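You operate a simulated robot arm through the tools that you are given. There is no shell and no other tool.

You are at the controls of a simulated robot arm. One attempt, no reset.

## Task
Fill a tall cup with water as the rinse order card says.
Fine: swing the spout over it, open the tank valve, fill to the line named, close the valve; the cup stays where it stands. Where these are worked on the way, their far stop is far enough and under half their travel is too little: tank valve.

The check looks at the end state, three seconds after you hand in, the way a careful person would. Anything else that was tipped, shoved, dropped, spilled or broken makes it a failure.

## Robot
A 6-joint arm with a two-finger gripper, fixed in place. Base frame: the origin is on the floor under the middle of its stand, x ahead of it, y to its left, z up. Readings come in m, degrees, newtons and seconds.
With the tool pointing down near the work surface it reaches from about 0.4 to 0.68 m from the base axis. Its first joint turns from -66.0 to 66.0 degrees. Payload 2.45 kg.
The tool frame sits at the grasp point between the pads (the TCP): z along the fingers, y along the line on which they close. The tips reach 0.03 m beyond it. The gripper opens to 0.106 m; its body begins 0.079 m behind the TCP.
Orientation is that of the tool frame in the base frame, as [roll, pitch, yaw] about the fixed x, y, z axes, in that order (R = Rz(yaw) Ry(pitch) Rx(roll)). With the fingers straight down and closing along the base's y, the tool's x points along the base's -x, its y along +y and its z along -z.

## Interface
- The arm moves only by the tool move_arm. Its argument "steps" is a list that holds one entry, the list of rows, each a list of 7 numbers: the shift along the tool's x, y, z in m, then the turn, a rotation vector about the tool's x, y, z in degrees, then the finger opening in m, from 0 to 0.106. In form: [[[x, y, z, ax, ay, az, jaw], ...]]. A call has 1 to 20 rows; each row is the pose to reach, as a shift and turn from the pose commanded when the call began, along the tool's axes at that moment. Each row takes 0.2 s and may step no farther than 0.05 m and 8.6 degrees from the row before; otherwise, or with a gripper value out of range, the whole call is refused. A pose out of reach is approached as far as the arm can. The call stops where the force on the tool passes 40 N (or 10 N more than at its start, if that is more) or the arm is blocked; 0.2 s more then pass. Each finger travels about 0.153 m/s and halts on what it meets, pressing with about 27 N; the grip force reading is that of the motor and also rises with nothing between the fingers. The clock runs only during rows and for 0.2 s after the last one: add rows that repeat a pose to give the fingers time. The reply holds the time, the measured pose of the TCP, the force on the tool along the base axes, the opening and the grip force, in the units named above and with some noise, with the torque about the TCP (base axes, N m) and any sound that the robot's microphone picked up, and new pictures: "pictures" is both (left out), scene, wrist or none.
- Cameras (640 x 400 px; columns grow to the right, rows downward): "scene" is fixed at [0.0815, 0.423, 1.4098]; the picture's right is [-0.61, -0.79, 0.00], its down [-0.45, 0.35, -0.82] and it looks along [0.65, -0.50, -0.58] (base axes); focal length 278 px, centre (320, 200). "wrist" rides on the gripper at [0.076, -0.002, -0.106] in the tool frame; the picture's right is [0.02, 1.00, 0.00], its down [-0.78, 0.02, -0.62] and it looks along [-0.62, 0.01, 0.78] (tool axes); focal length 247 px, centre (320, 200). There is no depth. A picture from a camera that has moved, and an enlarged one, comes with that camera's place and axes in the base frame and with its lens. The place of the scene camera against the robot may be out by one fixed shift of up to 0.018 m in any direction.
- close_up(camera, box): a new picture of the part [left, top, right, bottom] of that camera's present view, enlarged. No time passes.
- sign_off(): hands the job in; it is judged then, once.

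Nothing tells you positions but the pictures and the camera data. Unless the task says otherwise, let go and move clear before handing in.

The tools are called by a JSON object that holds its "name" and its "arguments". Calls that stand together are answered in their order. move_arm: Moves the arm, as the interface text tells. Its arguments: {"type":"object","properties":{"steps":{"type":"array","items":{"type":"array","items":{"type":"array","items":{"type":"number"}}}},"pictures":{"type":"string","enum":["both","scene","wrist","none"]}},"required":["steps"]} The other tools are called the same way: close_up (camera, box) takes an enlarged picture of a part of a camera's view; sign_off () hands the job in.

At the start:

```text
time: 0.0
position: [0.3964, 0.1866, 1.2435]
tool_rot: [180.0, -0.1, 179.9]
ft_force: [0.9, -0.1, 0.3]
wrist_torque: [-0.01, 0.02, 0.02]
gripper_width: 0.1061
gripper_force: 0.1
```

scene: 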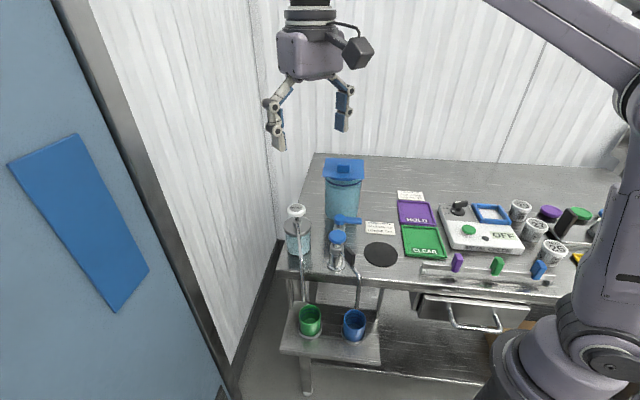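
wrist: 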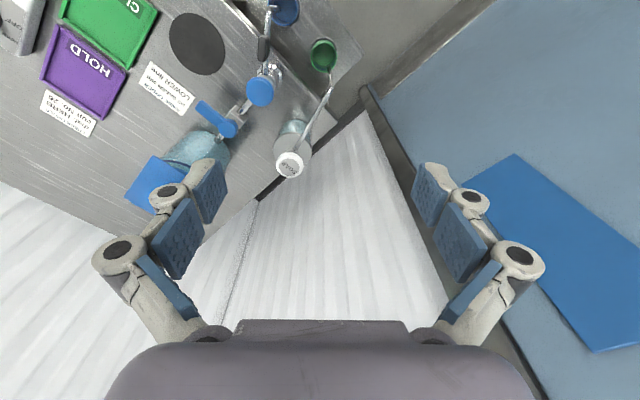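

I see a workbench with a blue-lidded water tank with a tap, a tall cup or post near it, cards, and trays. I'll start by enlarging the areas around the tank and the cards.

{"name": "close_up", "arguments": {"camera": "scene", "box": [270, 140, 430, 280]}}

{"name": "close_up", "arguments": {"camera": "scene", "box": [350, 180, 450, 280]}}

{"name": "close_up", "arguments": {"camera": "scene", "box": [260, 240, 420, 380]}}

{"name": "close_up", "arguments": {"camera": "wrist", "box": [130, 0, 370, 220]}}

{"name": "close_up", "arguments": {"camera": "scene", "box": [430, 180, 610, 300]}}

```text
2.86 times, centred on (350, 210) of scene
camera zoom: at [0.0815, 0.423, 1.4098], right [-0.61, -0.79, 0.0], down [-0.45, 0.35, -0.82], along [0.65, -0.5, -0.58], focal length 794 px, centre (234, 171)
```

zoom: 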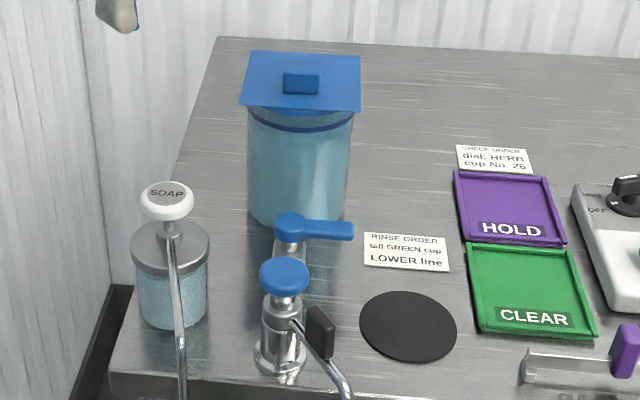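

```text
4.00 times, centred on (400, 230) of scene
camera zoom: at [0.0815, 0.423, 1.4098], right [-0.61, -0.79, 0.0], down [-0.45, 0.35, -0.82], along [0.65, -0.5, -0.58], focal length 1112 px, centre (0, 80)
```

zoom: 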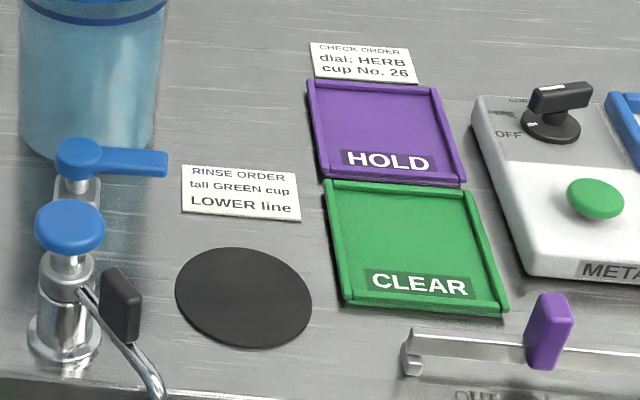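

```text
2.86 times, centred on (340, 310) of scene
camera zoom: at [0.0815, 0.423, 1.4098], right [-0.61, -0.79, 0.0], down [-0.45, 0.35, -0.82], along [0.65, -0.5, -0.58], focal length 794 px, centre (263, -114)
```

zoom: 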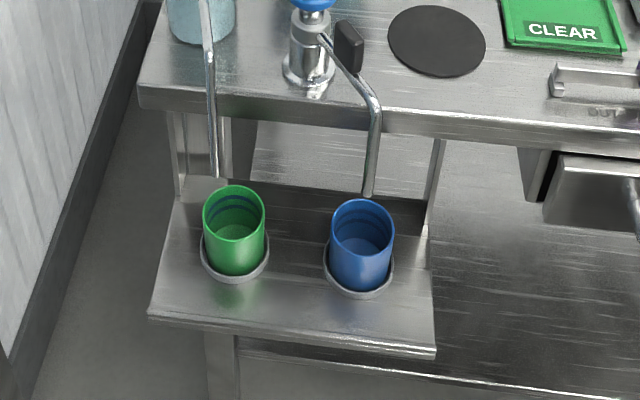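

```text
1.82 times, centred on (250, 110) of wrist
camera zoom: at [0.3209, 0.1852, 1.3492], right [-0.02, 1.0, 0.0], down [0.78, 0.02, 0.62], along [0.62, 0.01, -0.78], focal length 449 px, centre (447, 364)
```

zoom: 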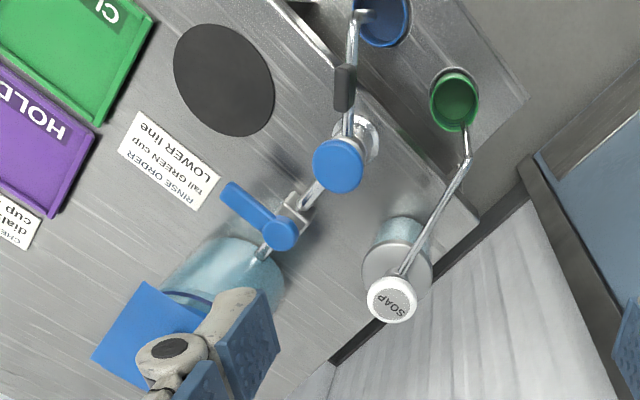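

```text
3.33 times, centred on (520, 240) of scene
camera zoom: at [0.0815, 0.423, 1.4098], right [-0.61, -0.79, 0.0], down [-0.45, 0.35, -0.82], along [0.65, -0.5, -0.58], focal length 927 px, centre (-347, 67)
```

zoom: 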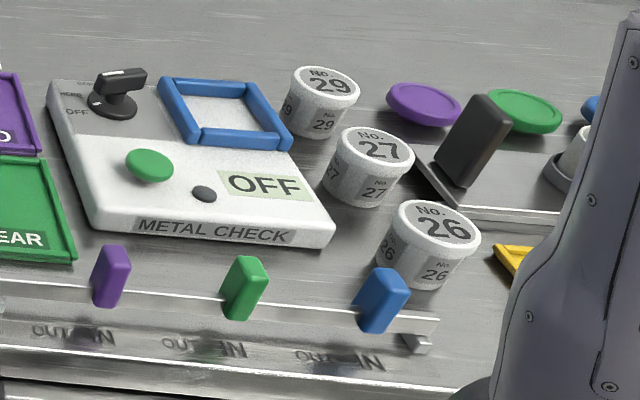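

The rinse card says tall GREEN cup, LOWER line. The faucet spout (black tab) currently hangs over the blue cup and the tank valve is the blue lever between the tank and the post. I'll look closer at these before moving.

{"name": "close_up", "arguments": {"camera": "scene", "box": [285, 290, 345, 350]}}

{"name": "close_up", "arguments": {"camera": "scene", "box": [310, 200, 380, 270]}}

{"name": "close_up", "arguments": {"camera": "scene", "box": [335, 290, 395, 350]}}

{"name": "close_up", "arguments": {"camera": "wrist", "box": [190, 40, 310, 150]}}

{"name": "close_up", "arguments": {"camera": "wrist", "box": [240, 0, 360, 110]}}

```text
6.67 times, centred on (315, 320) of scene
camera zoom: at [0.0815, 0.423, 1.4098], right [-0.61, -0.79, 0.0], down [-0.45, 0.35, -0.82], along [0.65, -0.5, -0.58], focal length 1854 px, centre (353, -600)
```

zoom: 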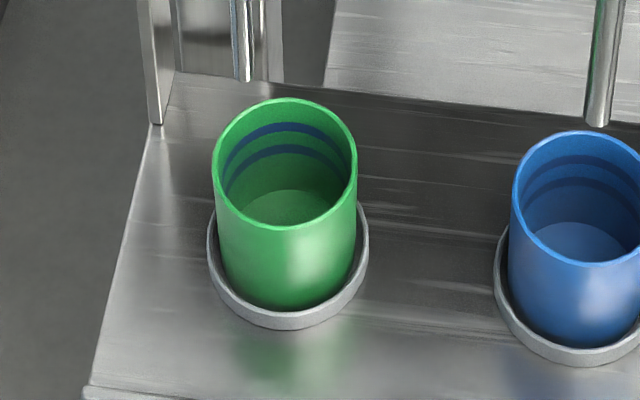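

```text
5.71 times, centred on (345, 235) of scene
camera zoom: at [0.0815, 0.423, 1.4098], right [-0.61, -0.79, 0.0], down [-0.45, 0.35, -0.82], along [0.65, -0.5, -0.58], focal length 1589 px, centre (177, 0)
```

zoom: 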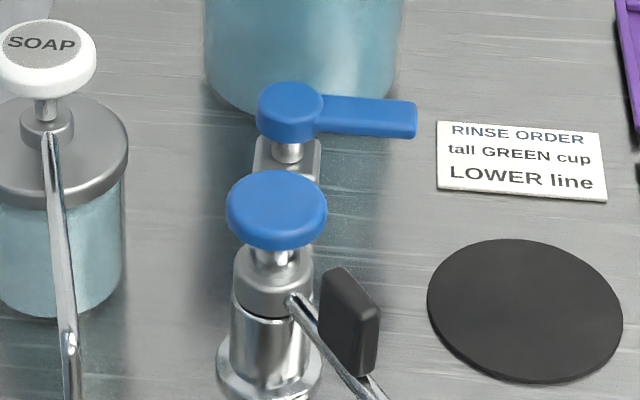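

```text
6.67 times, centred on (365, 320) of scene
camera zoom: at [0.0815, 0.423, 1.4098], right [-0.61, -0.79, 0.0], down [-0.45, 0.35, -0.82], along [0.65, -0.5, -0.58], focal length 1854 px, centre (20, -600)
```

zoom: 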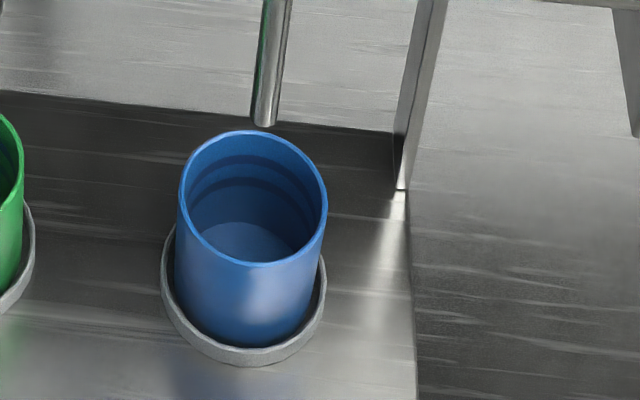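

```text
3.64 times, centred on (250, 95) of wrist
camera zoom: at [0.3209, 0.1852, 1.3492], right [-0.02, 1.0, 0.0], down [0.78, 0.02, 0.62], along [0.62, 0.01, -0.78], focal length 898 px, centre (574, 582)
```

zoom: 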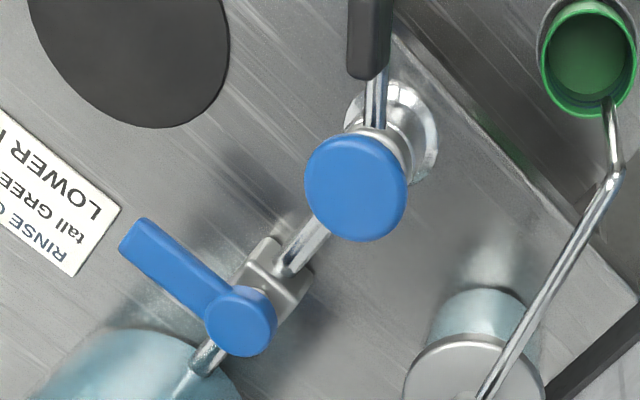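

```text
3.64 times, centred on (300, 55) of wrist
camera zoom: at [0.3209, 0.1852, 1.3492], right [-0.02, 1.0, 0.0], down [0.78, 0.02, 0.62], along [0.62, 0.01, -0.78], focal length 898 px, centre (393, 727)
```

zoom: 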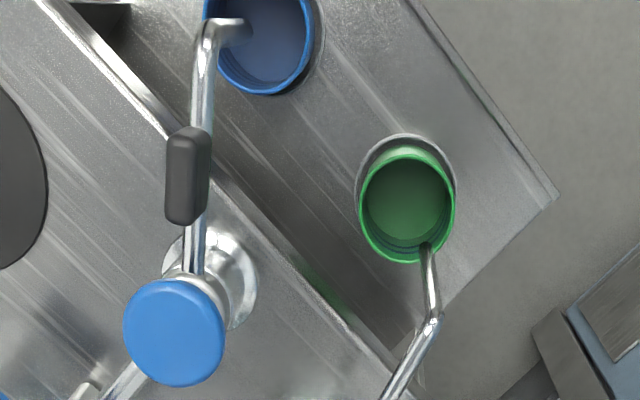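

The green cup (empty, two lines visible inside) stands left, and its spout must swing left from the blue cup by about 60°. I'll shift the wrist camera sideways at a safe height for a second viewpoint to triangulate things accurately.

{"name": "move_arm", "arguments": {"steps": [[[0.0, -0.045, 0, 0, 0, 0, 0.106], [0.02, -0.09, 0, 0, 0, 0, 0.06], [0.04, -0.12, 0, 0, 0, 0, 0.03], [0.05, -0.12, 0, 0, 0, 0, 0.0], [0.05, -0.12, 0, 0, 0, 0, 0.0]]]}}

```text
time: 1.2
position: [0.3475, 0.0654, 1.2431]
tool_rot: [-179.9, 0.1, 179.9]
ft_force: [-0.6, 0.6, 0.2]
wrist_torque: [0.0, 0.0, -0.02]
gripper_width: 0.0001
gripper_force: 26.7
camera wrist: at [0.2704, 0.0654, 1.3496], right [-0.02, 1.0, 0.0], down [0.78, 0.02, 0.62], along [0.62, 0.01, -0.78], focal length 247 px, centre (320, 200)
```

scene: 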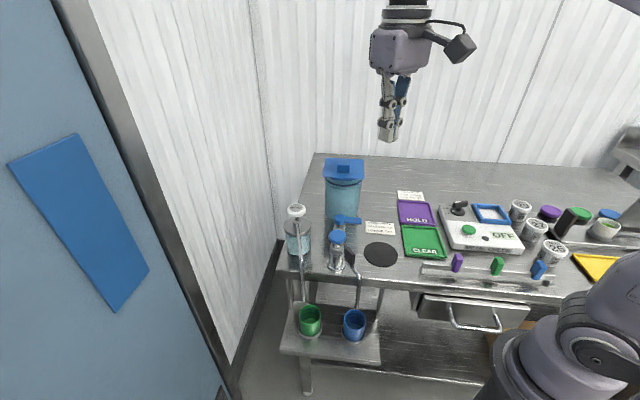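
wrist: 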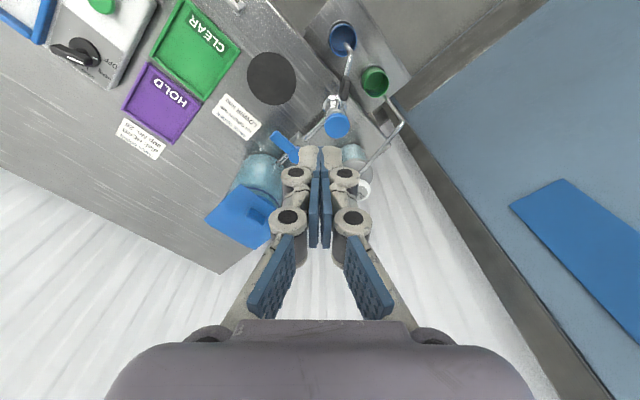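

{"name": "close_up", "arguments": {"camera": "wrist", "box": [260, 10, 420, 130]}}

{"name": "close_up", "arguments": {"camera": "wrist", "box": [200, 90, 400, 250]}}

```text
3.33 times, centred on (340, 70) of wrist
camera zoom: at [0.2704, 0.0654, 1.3496], right [-0.02, 1.0, 0.0], down [0.78, 0.02, 0.62], along [0.62, 0.01, -0.78], focal length 823 px, centre (253, 633)
```

zoom: 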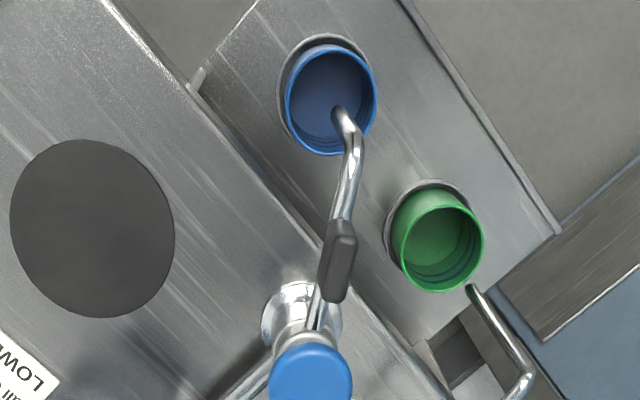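

```text
2.50 times, centred on (300, 170) of wrist
camera zoom: at [0.2704, 0.0654, 1.3496], right [-0.02, 1.0, 0.0], down [0.78, 0.02, 0.62], along [0.62, 0.01, -0.78], focal length 617 px, centre (370, 275)
```

zoom: 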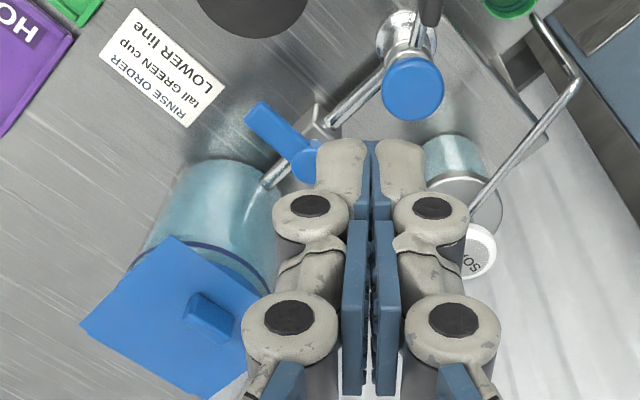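

I've triangulated from two wrist views: faucet post about (0.426, 0.095), black tab about (0.371, 0.105, 0.94), green cup about (0.409, 0.193), valve pivot about (0.498, 0.022) with its lever tip about (0.459, -0.016). I'll move the closed fingers down near the right side of the tab, staying high first.

{"name": "move_arm", "arguments": {"steps": [[[-0.003, 0.001, 0.03, 0, 0, 7.5, 0.0], [-0.006, 0.002, 0.06, 0, 0, 15, 0.0], [-0.009, 0.003, 0.09, 0, 0, 22.5, 0.0], [-0.012, 0.004, 0.12, 0, 0, 30, 0.0], [-0.015, 0.003, 0.143, 0, 0, 37.5, 0.0], [-0.018, 0.002, 0.16, 0, 0, 45, 0.0], [-0.018, 0.002, 0.16, 0, 0, 45, 0.0]]]}}

```text
time: 2.8
position: [0.3655, 0.0677, 1.0833]
tool_rot: [180.0, 0.0, 134.9]
ft_force: [0.6, -0.9, 0.1]
wrist_torque: [0.01, -0.03, -0.02]
gripper_width: 0.0001
gripper_force: 26.6
camera wrist: at [0.3098, 0.1214, 1.1895], right [0.69, 0.72, 0.0], down [0.56, -0.54, 0.62], along [0.45, -0.43, -0.78], focal length 247 px, centre (320, 200)
```

scene: 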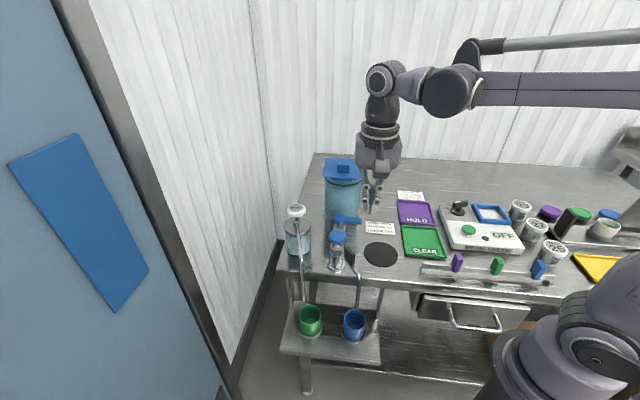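
wrist: 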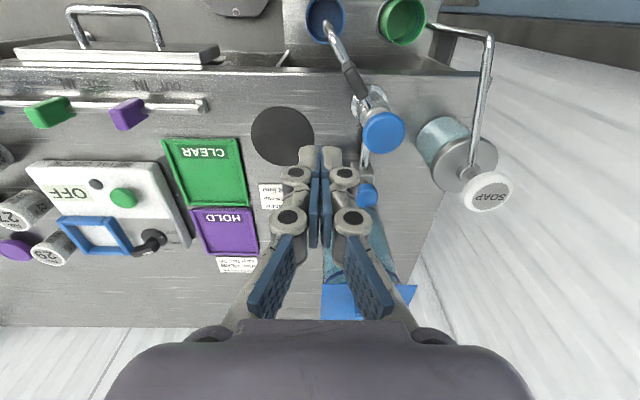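

{"name": "close_up", "arguments": {"camera": "wrist", "box": [280, 0, 420, 100]}}

{"name": "close_up", "arguments": {"camera": "wrist", "box": [300, 80, 440, 200]}}

{"name": "close_up", "arguments": {"camera": "scene", "box": [300, 140, 420, 280]}}

```text
4.00 times, centred on (350, 50) of wrist
camera zoom: at [0.3098, 0.1214, 1.1895], right [0.69, 0.72, 0.0], down [0.56, -0.54, 0.62], along [0.45, -0.43, -0.78], focal length 988 px, centre (200, 800)
```

zoom: 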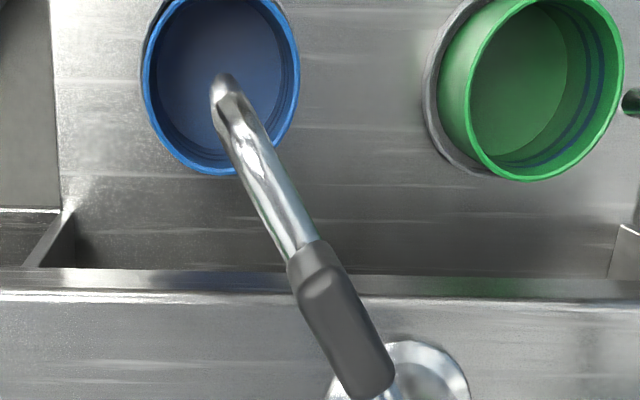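

```text
3.33 times, centred on (370, 140) of wrist
camera zoom: at [0.3098, 0.1214, 1.1895], right [0.69, 0.72, 0.0], down [0.56, -0.54, 0.62], along [0.45, -0.43, -0.78], focal length 823 px, centre (153, 400)
```

zoom: 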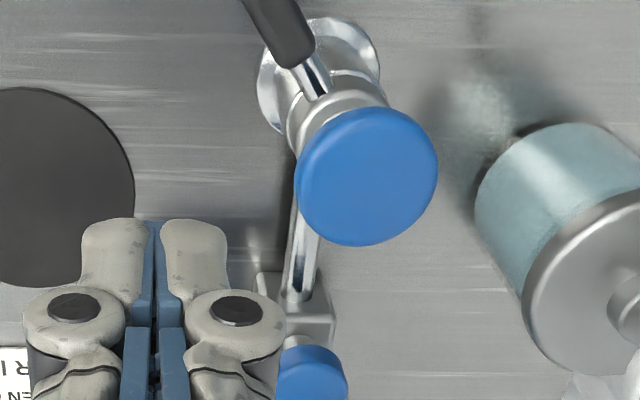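

```text
2.86 times, centred on (360, 210) of scene
camera zoom: at [0.0815, 0.423, 1.4098], right [-0.61, -0.79, 0.0], down [-0.45, 0.35, -0.82], along [0.65, -0.5, -0.58], focal length 794 px, centre (206, 171)
```

zoom: 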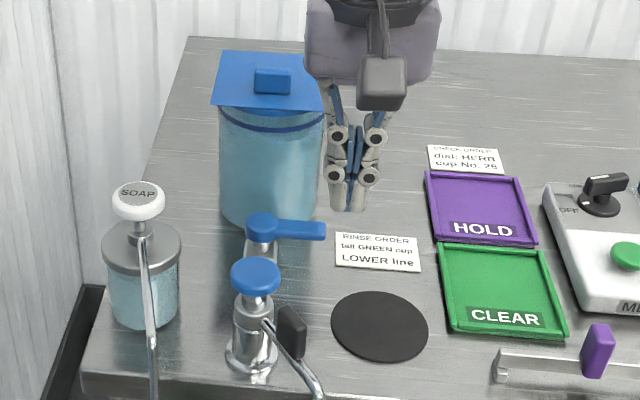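

The tab, post and cups match my estimates. I'll lower the closed fingers to tab height on its right side, without touching it yet.

{"name": "move_arm", "arguments": {"steps": [[[0, 0, 0.03, 0, 0, 0, 0.0], [0, 0, 0.06, 0, 0, 0, 0.0], [0, 0, 0.09, 0, 0, 0, 0.0], [0, 0, 0.111, 0, 0, 0, 0.0], [0, 0, 0.111, 0, 0, 0, 0.0]]]}}

```text
time: 4.0
position: [0.3674, 0.0681, 0.9707]
tool_rot: [-180.0, -0.1, 135.1]
ft_force: [0.5, -0.3, -0.3]
wrist_torque: [0.02, 0.0, 0.0]
gripper_width: 0.0
gripper_force: 26.8
camera wrist: at [0.3113, 0.1217, 1.0781], right [0.69, 0.72, 0.0], down [0.57, -0.54, 0.62], along [0.45, -0.43, -0.78], focal length 247 px, centre (320, 200)
```

scene: 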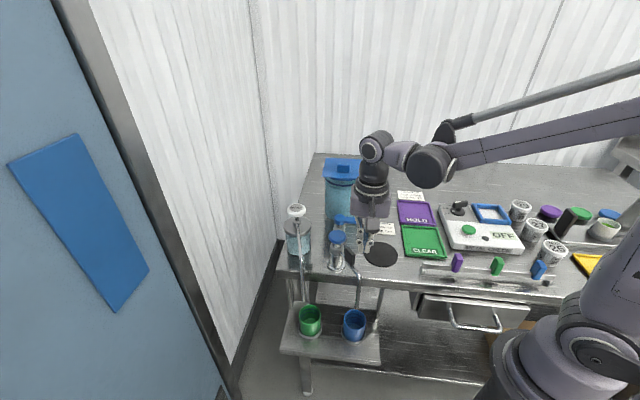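
wrist: 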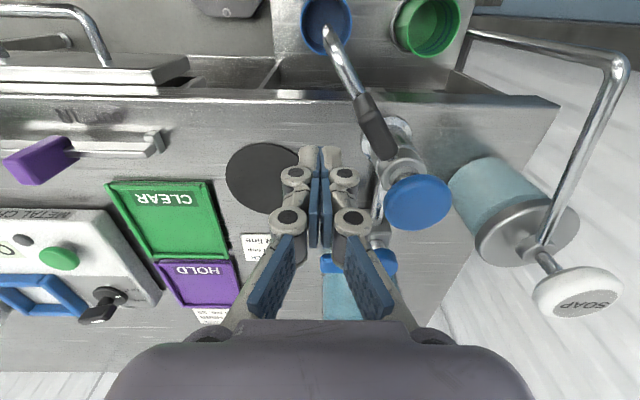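

{"name": "close_up", "arguments": {"camera": "wrist", "box": [270, 60, 470, 260]}}

{"name": "close_up", "arguments": {"camera": "scene", "box": [310, 190, 400, 280]}}

```text
2.00 times, centred on (370, 160) of wrist
camera zoom: at [0.3113, 0.1217, 1.0781], right [0.69, 0.72, 0.0], down [0.57, -0.54, 0.62], along [0.45, -0.43, -0.78], focal length 494 px, centre (220, 280)
```

zoom: 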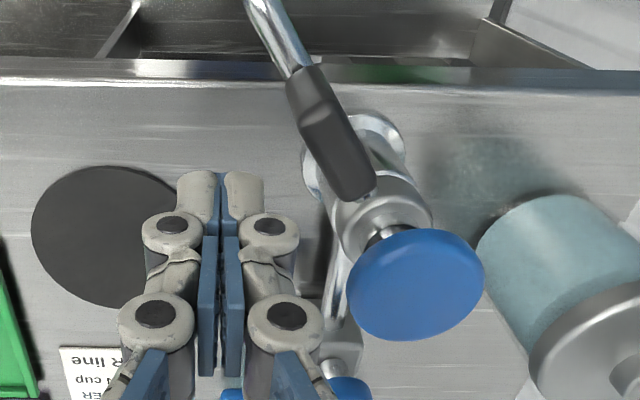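

```text
4.44 times, centred on (355, 235) of scene
camera zoom: at [0.0815, 0.423, 1.4098], right [-0.61, -0.79, 0.0], down [-0.45, 0.35, -0.82], along [0.65, -0.5, -0.58], focal length 1236 px, centre (164, 44)
```

zoom: 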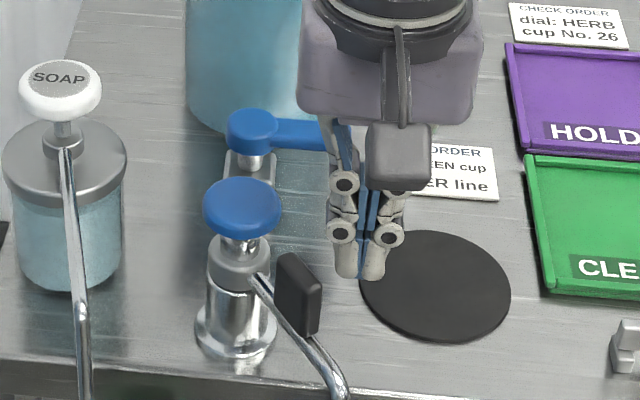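

The fingertips sit beside the tab at the right height with clear space. Now I push the spout gently along its arc toward the green cup, stopping halfway to check.

{"name": "move_arm", "arguments": {"steps": [[[0.0083, 0.0101, 0, 0, 0, 0, 0.0], [0.0125, 0.0135, 0, 0, 0, 0, 0.0], [0.017, 0.017, 0, 0, 0, 0, 0.0], [0.0207, 0.0213, 0, 0, 0, 0, 0.0], [0.0243, 0.0257, 0, 0, 0, 0, 0.0], [0.0271, 0.031, 0, 0, 0, 0, 0.0], [0.0299, 0.0361, 0, 0, 0, 0, 0.0], [0.0299, 0.0361, 0, 0, 0, 0, 0.0]]]}}

```text
time: 5.8
position: [0.3703, 0.1141, 0.9724]
tool_rot: [-179.9, 0.0, 135.0]
ft_force: [-0.8, -0.3, -0.3]
wrist_torque: [0.01, 0.0, 0.0]
gripper_width: 0.0
gripper_force: 27.1
camera wrist: at [0.3144, 0.1685, 1.0783], right [0.69, 0.72, 0.0], down [0.57, -0.54, 0.62], along [0.45, -0.43, -0.78], focal length 247 px, centre (320, 200)
```

scene: 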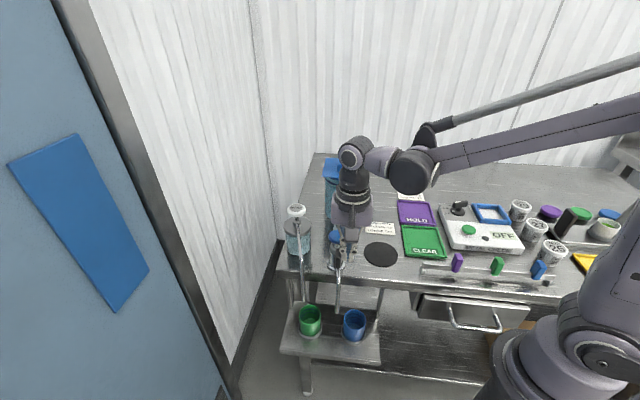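
wrist: 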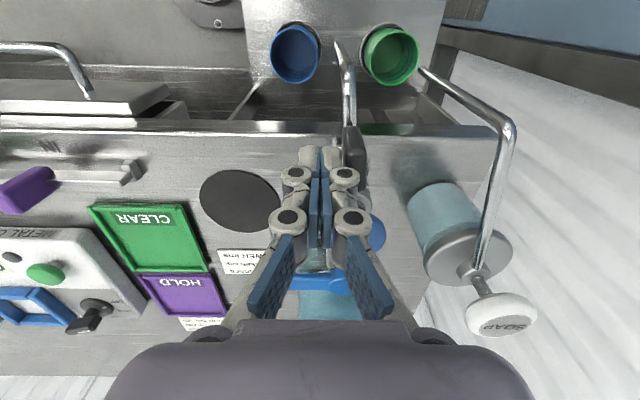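

The spout is swinging freely with nearly no force, now about halfway. I'll continue along the arc to about 108° and check.

{"name": "move_arm", "arguments": {"steps": [[[0.0019, 0.0049, 0, 0, 0, 0, 0.0], [0.0037, 0.0098, 0, 0, 0, 0, 0.0], [0.0048, 0.0142, 0, 0, 0, 0, 0.0], [0.0059, 0.0186, 0, 0, 0, 0, 0.0], [0.0063, 0.0233, 0, 0, 0, 0, 0.0], [0.0066, 0.0281, 0, 0, 0, 0, 0.0], [0.0066, 0.0281, 0, 0, 0, 0, 0.0]]]}}

{"name": "close_up", "arguments": {"camera": "wrist", "box": [260, 0, 460, 140]}}

{"name": "close_up", "arguments": {"camera": "scene", "box": [280, 220, 380, 350]}}

```text
time: 7.4
position: [0.3855, 0.1386, 0.971]
tool_rot: [-180.0, 0.0, 134.9]
ft_force: [-1.1, -0.1, -0.7]
wrist_torque: [0.02, 0.01, -0.04]
gripper_width: 0.0
gripper_force: 26.6
camera wrist: at [0.3297, 0.193, 1.0785], right [0.69, 0.72, 0.0], down [0.57, -0.54, 0.62], along [0.45, -0.43, -0.78], focal length 247 px, centre (320, 200)
```

scene: 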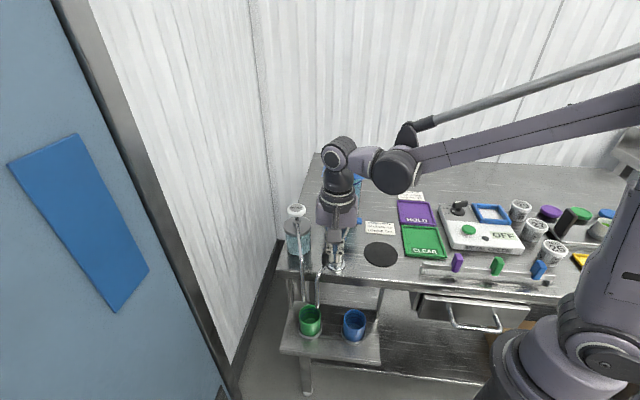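
wrist: 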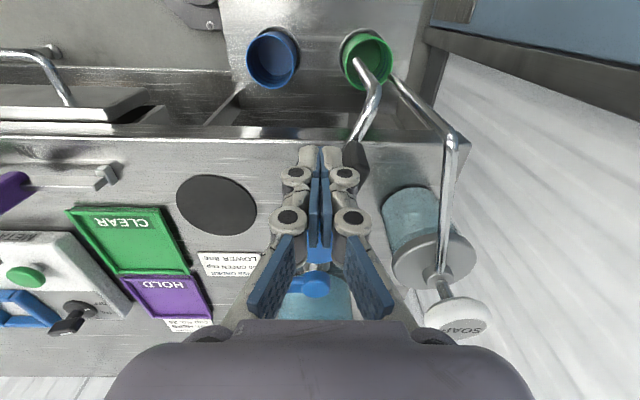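

```text
2.86 times, centred on (360, 70) of wrist
camera zoom: at [0.3297, 0.193, 1.0785], right [0.69, 0.72, 0.0], down [0.57, -0.54, 0.62], along [0.45, -0.43, -0.78], focal length 706 px, centre (206, 571)
```

zoom: 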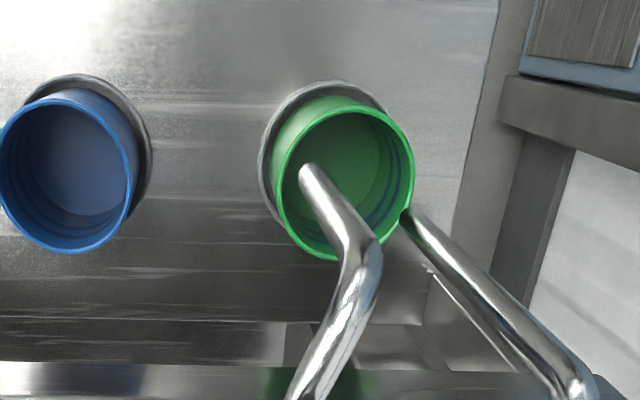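

```text
3.08 times, centred on (330, 285) of scene
camera zoom: at [0.0815, 0.423, 1.4098], right [-0.61, -0.79, 0.0], down [-0.45, 0.35, -0.82], along [0.65, -0.5, -0.58], focal length 856 px, centre (289, -62)
```

zoom: 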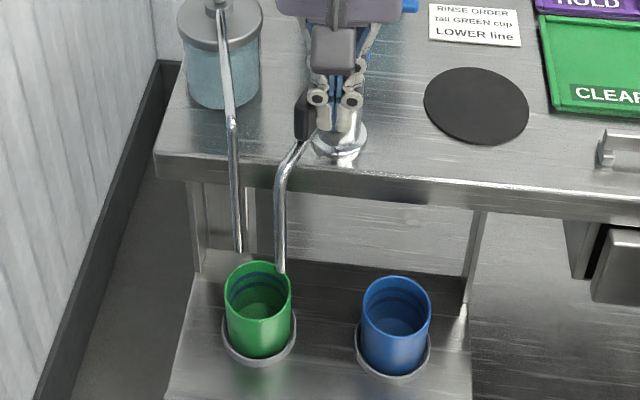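

The spout tip is over the cup's near edge, at about 113° by my measure. About 9° more will bring it close to the cup's centre while staying clear of the soap spout.

{"name": "move_arm", "arguments": {"steps": [[[-0.0003, 0.0033, 0, 0, 0, 0, 0.0], [-0.0007, 0.0066, 0, 0, 0, 0, 0.0], [-0.0011, 0.0093, 0, 0, 0, 0, 0.0], [-0.0011, 0.0093, 0, 0, 0, 0, 0.0]]]}}

{"name": "close_up", "arguments": {"camera": "wrist", "box": [260, 0, 460, 140]}}

{"name": "close_up", "arguments": {"camera": "scene", "box": [280, 250, 360, 350]}}

```text
time: 8.4
position: [0.3919, 0.1449, 0.971]
tool_rot: [179.9, 0.1, 135.0]
ft_force: [0.0, 0.1, 0.6]
wrist_torque: [-0.02, 0.02, -0.01]
gripper_width: 0.0
gripper_force: 27.1
camera wrist: at [0.3372, 0.199, 1.0781], right [0.69, 0.72, 0.0], down [0.57, -0.54, 0.62], along [0.45, -0.43, -0.78], focal length 247 px, centre (320, 200)
```

scene: 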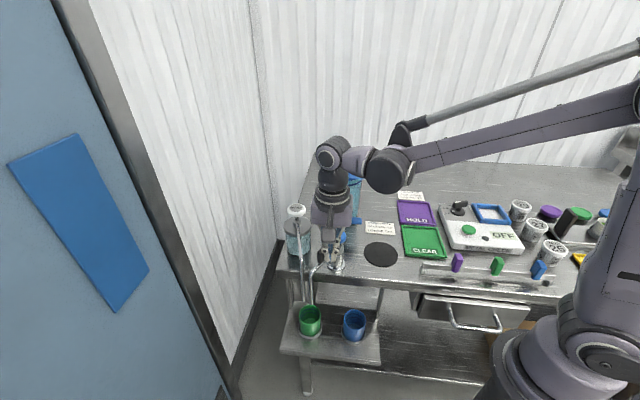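
wrist: 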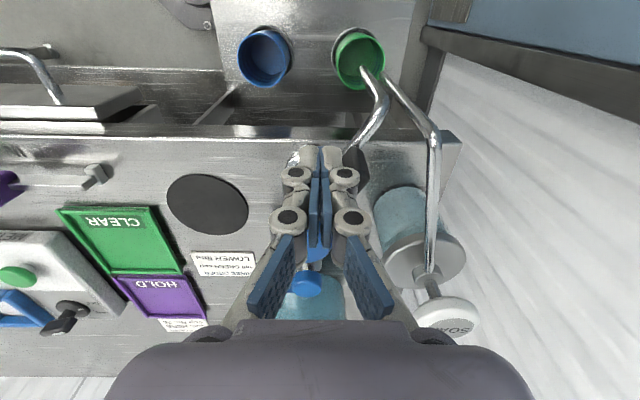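

```text
2.86 times, centred on (360, 70) of wrist
camera zoom: at [0.3372, 0.199, 1.0781], right [0.69, 0.72, 0.0], down [0.57, -0.54, 0.62], along [0.45, -0.43, -0.78], focal length 706 px, centre (206, 571)
```

zoom: 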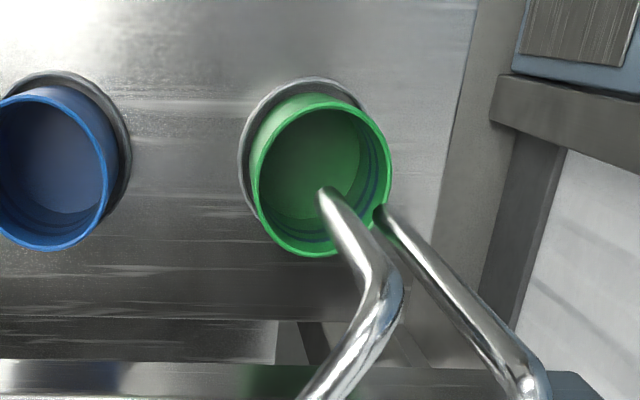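

```text
4.00 times, centred on (320, 300) of scene
camera zoom: at [0.0815, 0.423, 1.4098], right [-0.61, -0.79, 0.0], down [-0.45, 0.35, -0.82], along [0.65, -0.5, -0.58], focal length 1112 px, centre (320, -200)
```

zoom: 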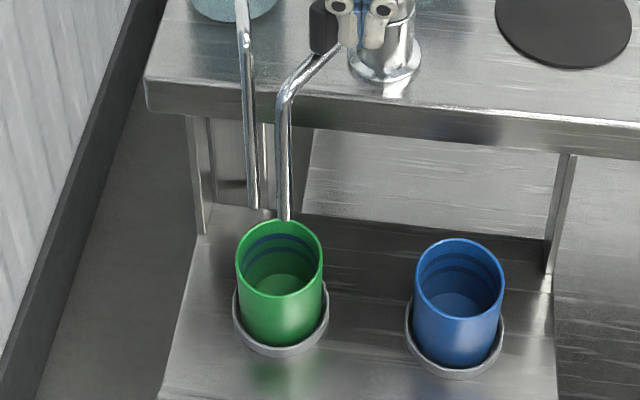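

The spout tip now hangs within a few mm of the green cup's centre and clear of the soap spout. I'll back the fingers off, lift above everything, and rotate toward the valve lever for a close look.

{"name": "move_arm", "arguments": {"steps": [[[0.0035, -0.0106, 0, 0, 0, 0, 0.0], [0.007, -0.0212, 0, 0, 0, 0, 0.0], [0.007, -0.0212, -0.045, 0, 0, 0, 0.0], [0.007, -0.0212, -0.09, 0, 0, 0, 0.0], [0.007, -0.0212, -0.13, 0, 0, 0, 0.0], [-0.0083, -0.0242, -0.13, 0, 0, -8.2, 0.0], [-0.0236, -0.0271, -0.13, 0, 0, -16.4, 0.0], [-0.039, -0.03, -0.13, 0, 0, -24.6, 0.0], [-0.0543, -0.033, -0.13, 0, 0, -32.8, 0.0], [-0.0696, -0.0359, -0.13, 0, 0, -41, 0.0], [-0.0849, -0.0389, -0.13, 0, 0, -49.2, 0.0], [-0.1002, -0.0418, -0.13, 0, 0, -57.4, 0.0], [-0.1155, -0.0448, -0.13, 0, 0, -65.6, 0.01], [-0.1309, -0.0477, -0.13, 0, 0, -73.8, 0.02], [-0.1462, -0.0507, -0.13, 0, 0, -82, 0.03], [-0.1615, -0.0536, -0.13, 0, 0, -90, 0.03], [-0.1615, -0.0536, -0.13, 0, 0, -90, 0.03]]]}}

{"name": "close_up", "arguments": {"camera": "scene", "box": [280, 200, 380, 350]}}

{"name": "close_up", "arguments": {"camera": "wrist", "box": [220, 60, 420, 200]}}

```text
time: 12.0
position: [0.4704, -0.0074, 1.1027]
tool_rot: [180.0, 0.0, -135.0]
ft_force: [0.3, -0.3, -0.6]
wrist_torque: [0.02, 0.01, 0.02]
gripper_width: 0.0302
gripper_force: 0.1
camera wrist: at [0.4159, -0.0619, 1.2083], right [-0.72, 0.69, 0.0], down [0.54, 0.57, 0.62], along [0.43, 0.45, -0.78], focal length 247 px, centre (320, 200)
```

scene: 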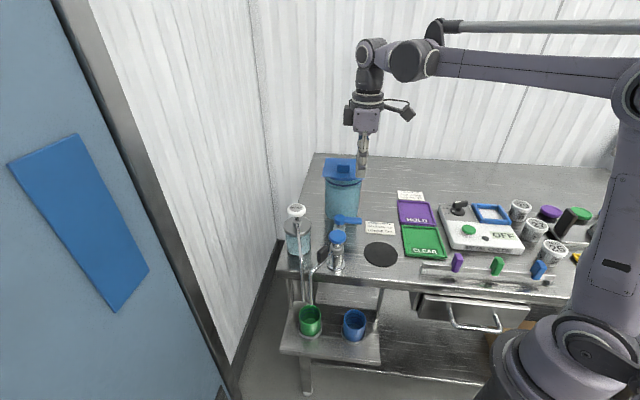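
wrist: 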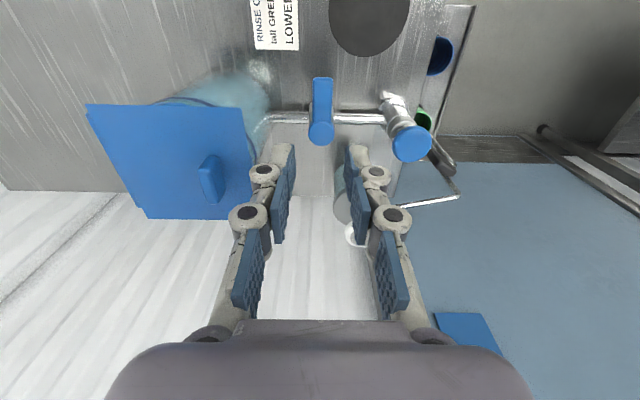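

```text
2.67 times, centred on (330, 275) of scene
camera zoom: at [0.0816, 0.423, 1.4098], right [-0.61, -0.79, 0.0], down [-0.45, 0.35, -0.82], along [0.65, -0.5, -0.58], focal length 742 px, centre (293, 0)
```

zoom: 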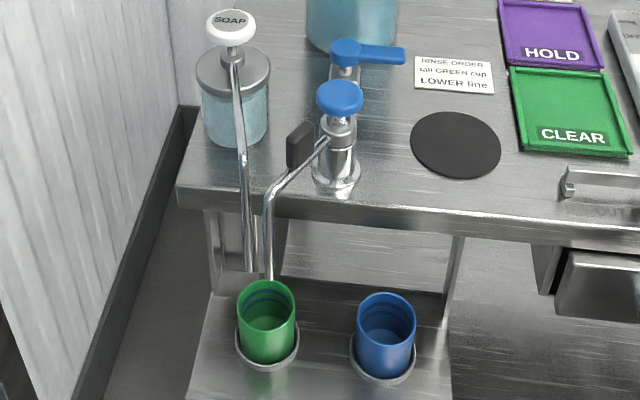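

```text
2.86 times, centred on (320, 130) of wrist
camera zoom: at [0.4159, -0.0619, 1.2083], right [-0.72, 0.69, 0.0], down [0.54, 0.57, 0.62], along [0.43, 0.45, -0.78], focal length 706 px, centre (320, 400)
```

zoom: 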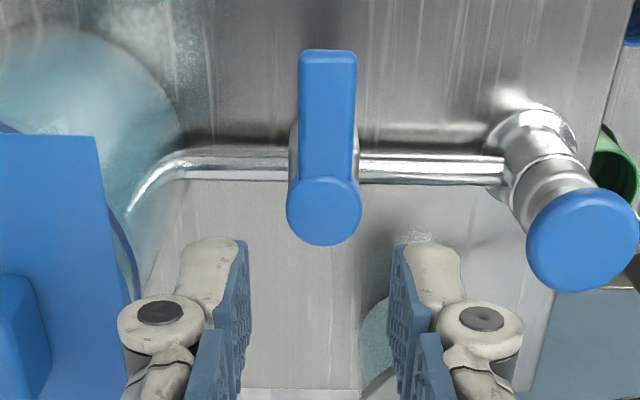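

The spout stayed over the green cup, and the lever lies straight below the open fingers, perpendicular to the pipe (closed). I'll descend to just above the lever, shifted about 2 mm to centre on it.

{"name": "move_arm", "arguments": {"steps": [[[-0.001, 0.002, 0.04, 0, 0, 0, 0.03], [-0.002, 0.002, 0.08, 0, 0, 0, 0.03], [-0.003, 0.002, 0.11, 0, 0, 0, 0.03], [-0.003, 0.002, 0.135, 0, 0, 0, 0.03], [-0.003, 0.002, 0.135, 0, 0, 0, 0.03]]]}}

{"name": "close_up", "arguments": {"camera": "wrist", "box": [220, 60, 420, 200]}}

{"name": "close_up", "arguments": {"camera": "scene", "box": [310, 150, 400, 250]}}

```text
time: 13.2
position: [0.4711, -0.0046, 0.9667]
tool_rot: [-179.9, 0.0, -135.0]
ft_force: [0.0, 0.7, 0.5]
wrist_torque: [0.01, 0.03, 0.04]
gripper_width: 0.0298
gripper_force: 0.0
camera wrist: at [0.4162, -0.0579, 1.073], right [-0.72, 0.69, 0.0], down [0.54, 0.57, 0.62], along [0.43, 0.45, -0.78], focal length 247 px, centre (320, 200)
```

scene: 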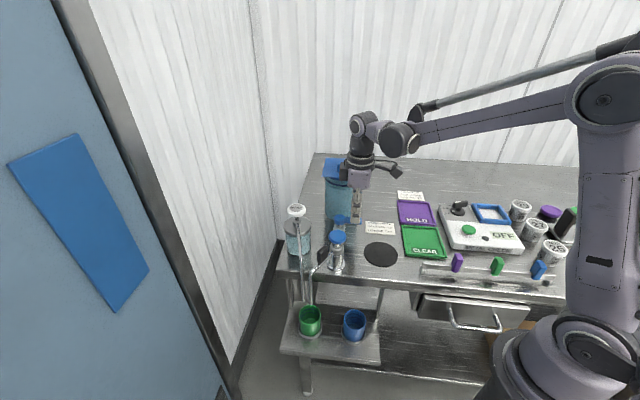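
wrist: 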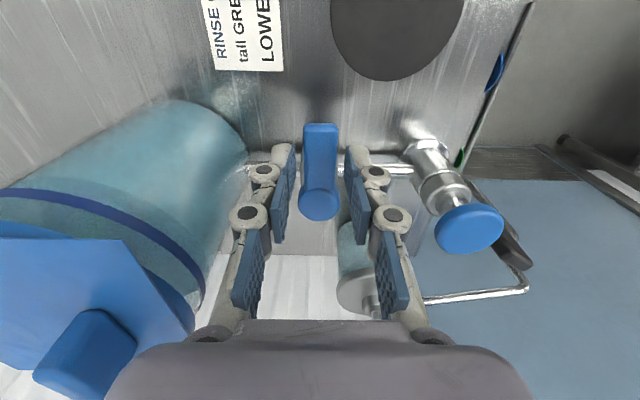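

```text
2.86 times, centred on (320, 130) of wrist
camera zoom: at [0.4162, -0.0579, 1.073], right [-0.72, 0.69, 0.0], down [0.54, 0.57, 0.62], along [0.43, 0.45, -0.78], focal length 706 px, centre (320, 400)
```

zoom: 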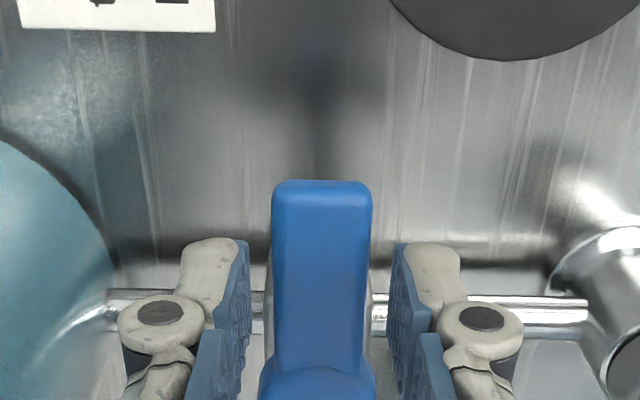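

```text
4.00 times, centred on (355, 200) of scene
camera zoom: at [0.0815, 0.423, 1.4098], right [-0.61, -0.79, 0.0], down [-0.45, 0.35, -0.82], along [0.65, -0.5, -0.58], focal length 1112 px, centre (180, 200)
```

zoom: 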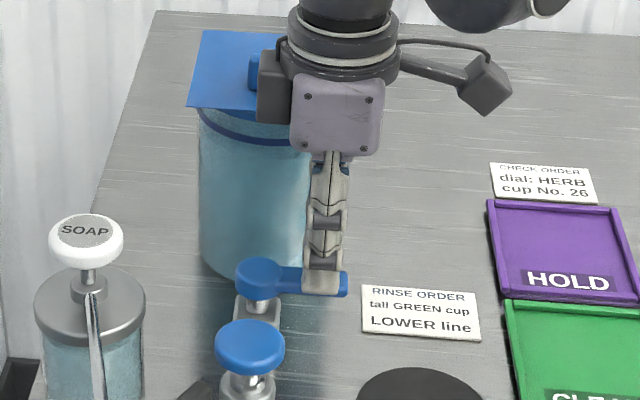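

The lever is centred between the fingers. I'll widen slightly, lower so the fingers straddle the lever, and check.

{"name": "move_arm", "arguments": {"steps": [[[0, 0, 0, 0, 0, 0, 0.036], [0, 0, 0.01, 0, 0, 0, 0.036], [0, 0, 0.02, 0, 0, 0, 0.036], [0, 0, 0.028, 0, 0, 0, 0.036], [0, 0, 0.028, 0, 0, 0, 0.03], [0, 0, 0.028, 0, 0, 0, 0.03]]]}}

{"name": "close_up", "arguments": {"camera": "wrist", "box": [220, 60, 420, 200]}}

{"name": "close_up", "arguments": {"camera": "scene", "box": [310, 150, 400, 250]}}

{"name": "close_up", "arguments": {"camera": "scene", "box": [285, 290, 335, 340]}}

```text
time: 14.6
position: [0.4699, -0.0033, 0.9385]
tool_rot: [179.9, 0.0, -134.9]
ft_force: [-0.3, -0.3, -0.2]
wrist_torque: [0.0, -0.01, -0.01]
gripper_width: 0.0298
gripper_force: 0.0
camera wrist: at [0.4159, -0.0578, 1.0449], right [-0.72, 0.69, 0.0], down [0.54, 0.57, 0.62], along [0.43, 0.45, -0.78], focal length 247 px, centre (320, 200)
```

scene: 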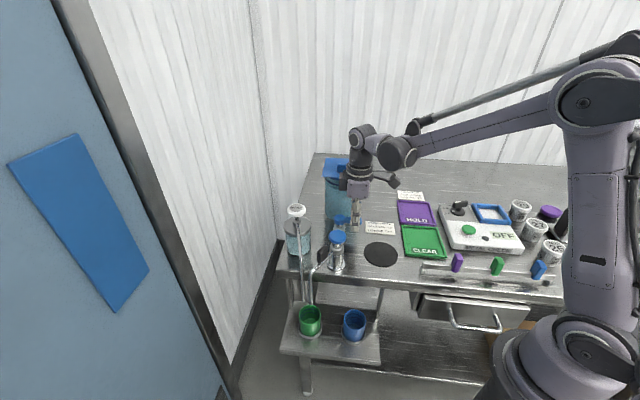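
wrist: 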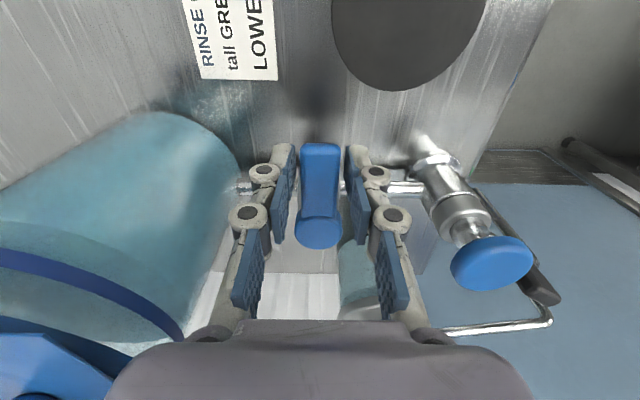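

```text
2.86 times, centred on (320, 130) of wrist
camera zoom: at [0.4159, -0.0578, 1.0449], right [-0.72, 0.69, 0.0], down [0.54, 0.57, 0.62], along [0.43, 0.45, -0.78], focal length 706 px, centre (320, 400)
```

zoom: 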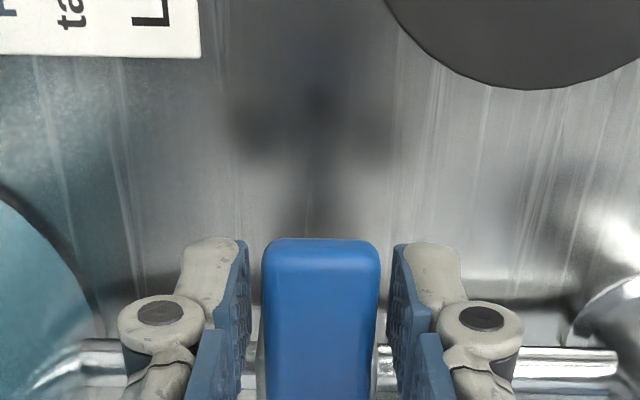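

```text
4.00 times, centred on (355, 200) of scene
camera zoom: at [0.0815, 0.423, 1.4098], right [-0.61, -0.79, 0.0], down [-0.45, 0.35, -0.82], along [0.65, -0.5, -0.58], focal length 1112 px, centre (180, 200)
```

zoom: 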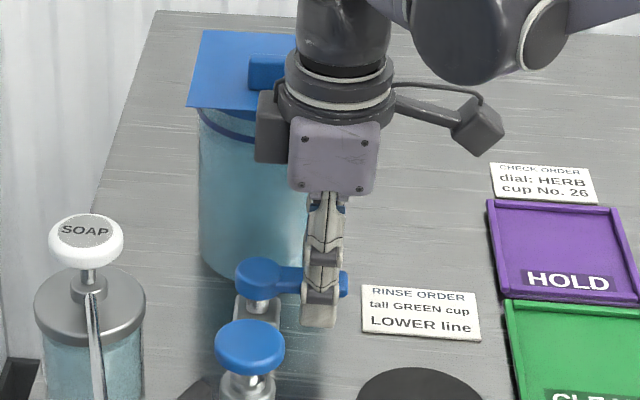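

```text
8.00 times, centred on (310, 315) of scene
camera zoom: at [0.0815, 0.423, 1.4098], right [-0.61, -0.79, 0.0], down [-0.45, 0.35, -0.82], along [0.65, -0.5, -0.58], focal length 2225 px, centre (400, -720)
```

zoom: 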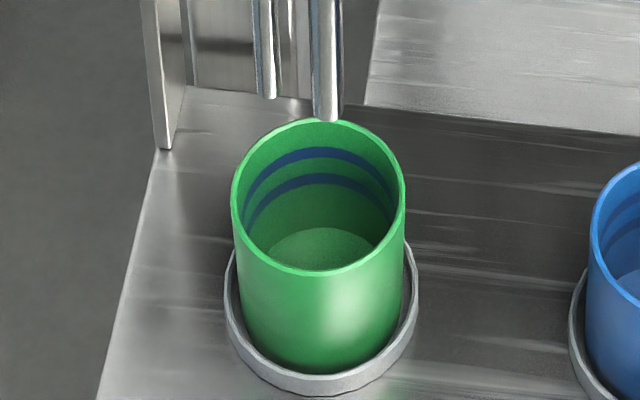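

The fingers straddle the lever with the tank clear. I'll try turning it a first 24° toward the post and see whether it moves freely.

{"name": "move_arm", "arguments": {"steps": [[[-0.0004, 0.0063, 0, 0, 0, 8, 0.03], [-0.0017, 0.0124, 0, 0, 0, 16, 0.03], [-0.0039, 0.0183, 0, 0, 0, 24, 0.03]]]}}

{"name": "close_up", "arguments": {"camera": "scene", "box": [310, 150, 400, 250]}}

{"name": "close_up", "arguments": {"camera": "scene", "box": [285, 290, 335, 340]}}

```text
time: 15.4
position: [0.4607, 0.0112, 0.9394]
tool_rot: [-180.0, 0.0, -159.2]
ft_force: [-0.2, -2.7, 0.7]
wrist_torque: [-0.03, 0.01, 0.04]
gripper_width: 0.0314
gripper_force: 1.1
camera wrist: at [0.3886, -0.016, 1.0452], right [-0.38, 0.93, 0.0], down [0.73, 0.29, 0.62], along [0.58, 0.23, -0.78], focal length 247 px, centre (320, 200)
```

scene: 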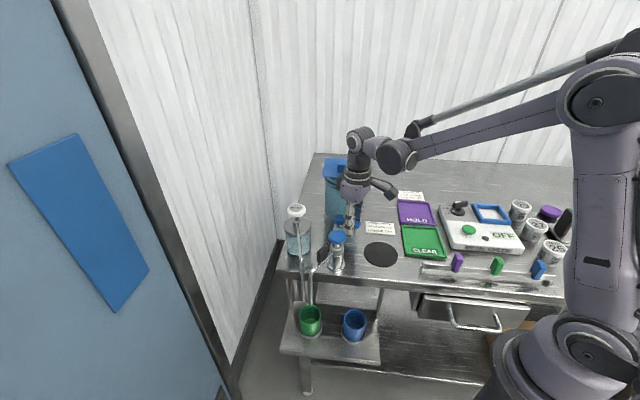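
wrist: 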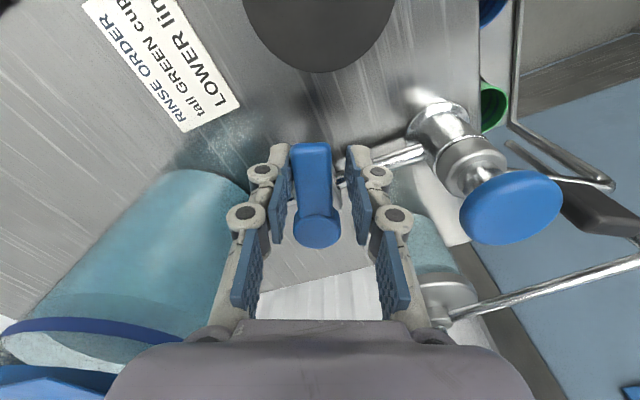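

```text
4.00 times, centred on (355, 200) of scene
camera zoom: at [0.0816, 0.4229, 1.4098], right [-0.61, -0.79, 0.0], down [-0.45, 0.35, -0.82], along [0.65, -0.5, -0.58], focal length 1112 px, centre (180, 200)
```

zoom: 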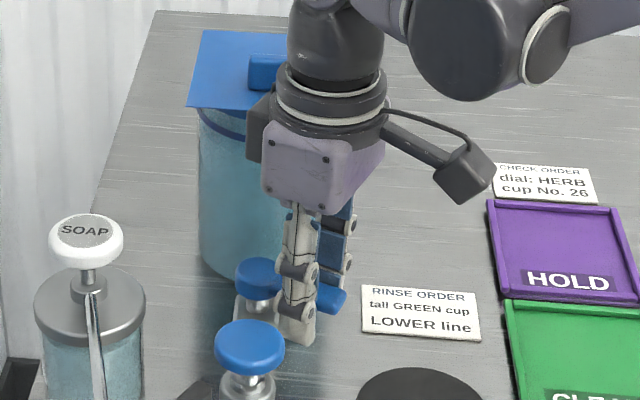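

```text
8.00 times, centred on (310, 315) of scene
camera zoom: at [0.0816, 0.4229, 1.4098], right [-0.61, -0.79, 0.0], down [-0.45, 0.35, -0.82], along [0.65, -0.5, -0.58], focal length 2225 px, centre (400, -720)
```

zoom: 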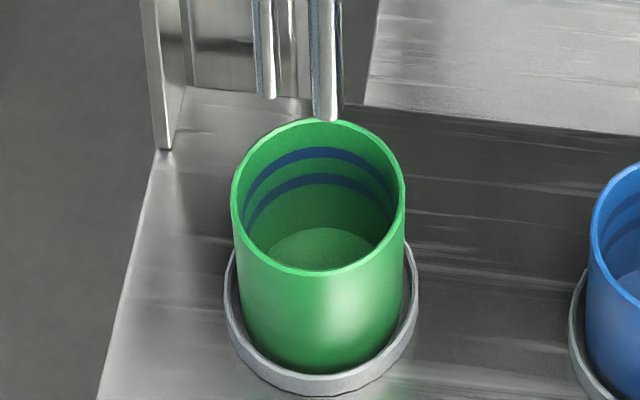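

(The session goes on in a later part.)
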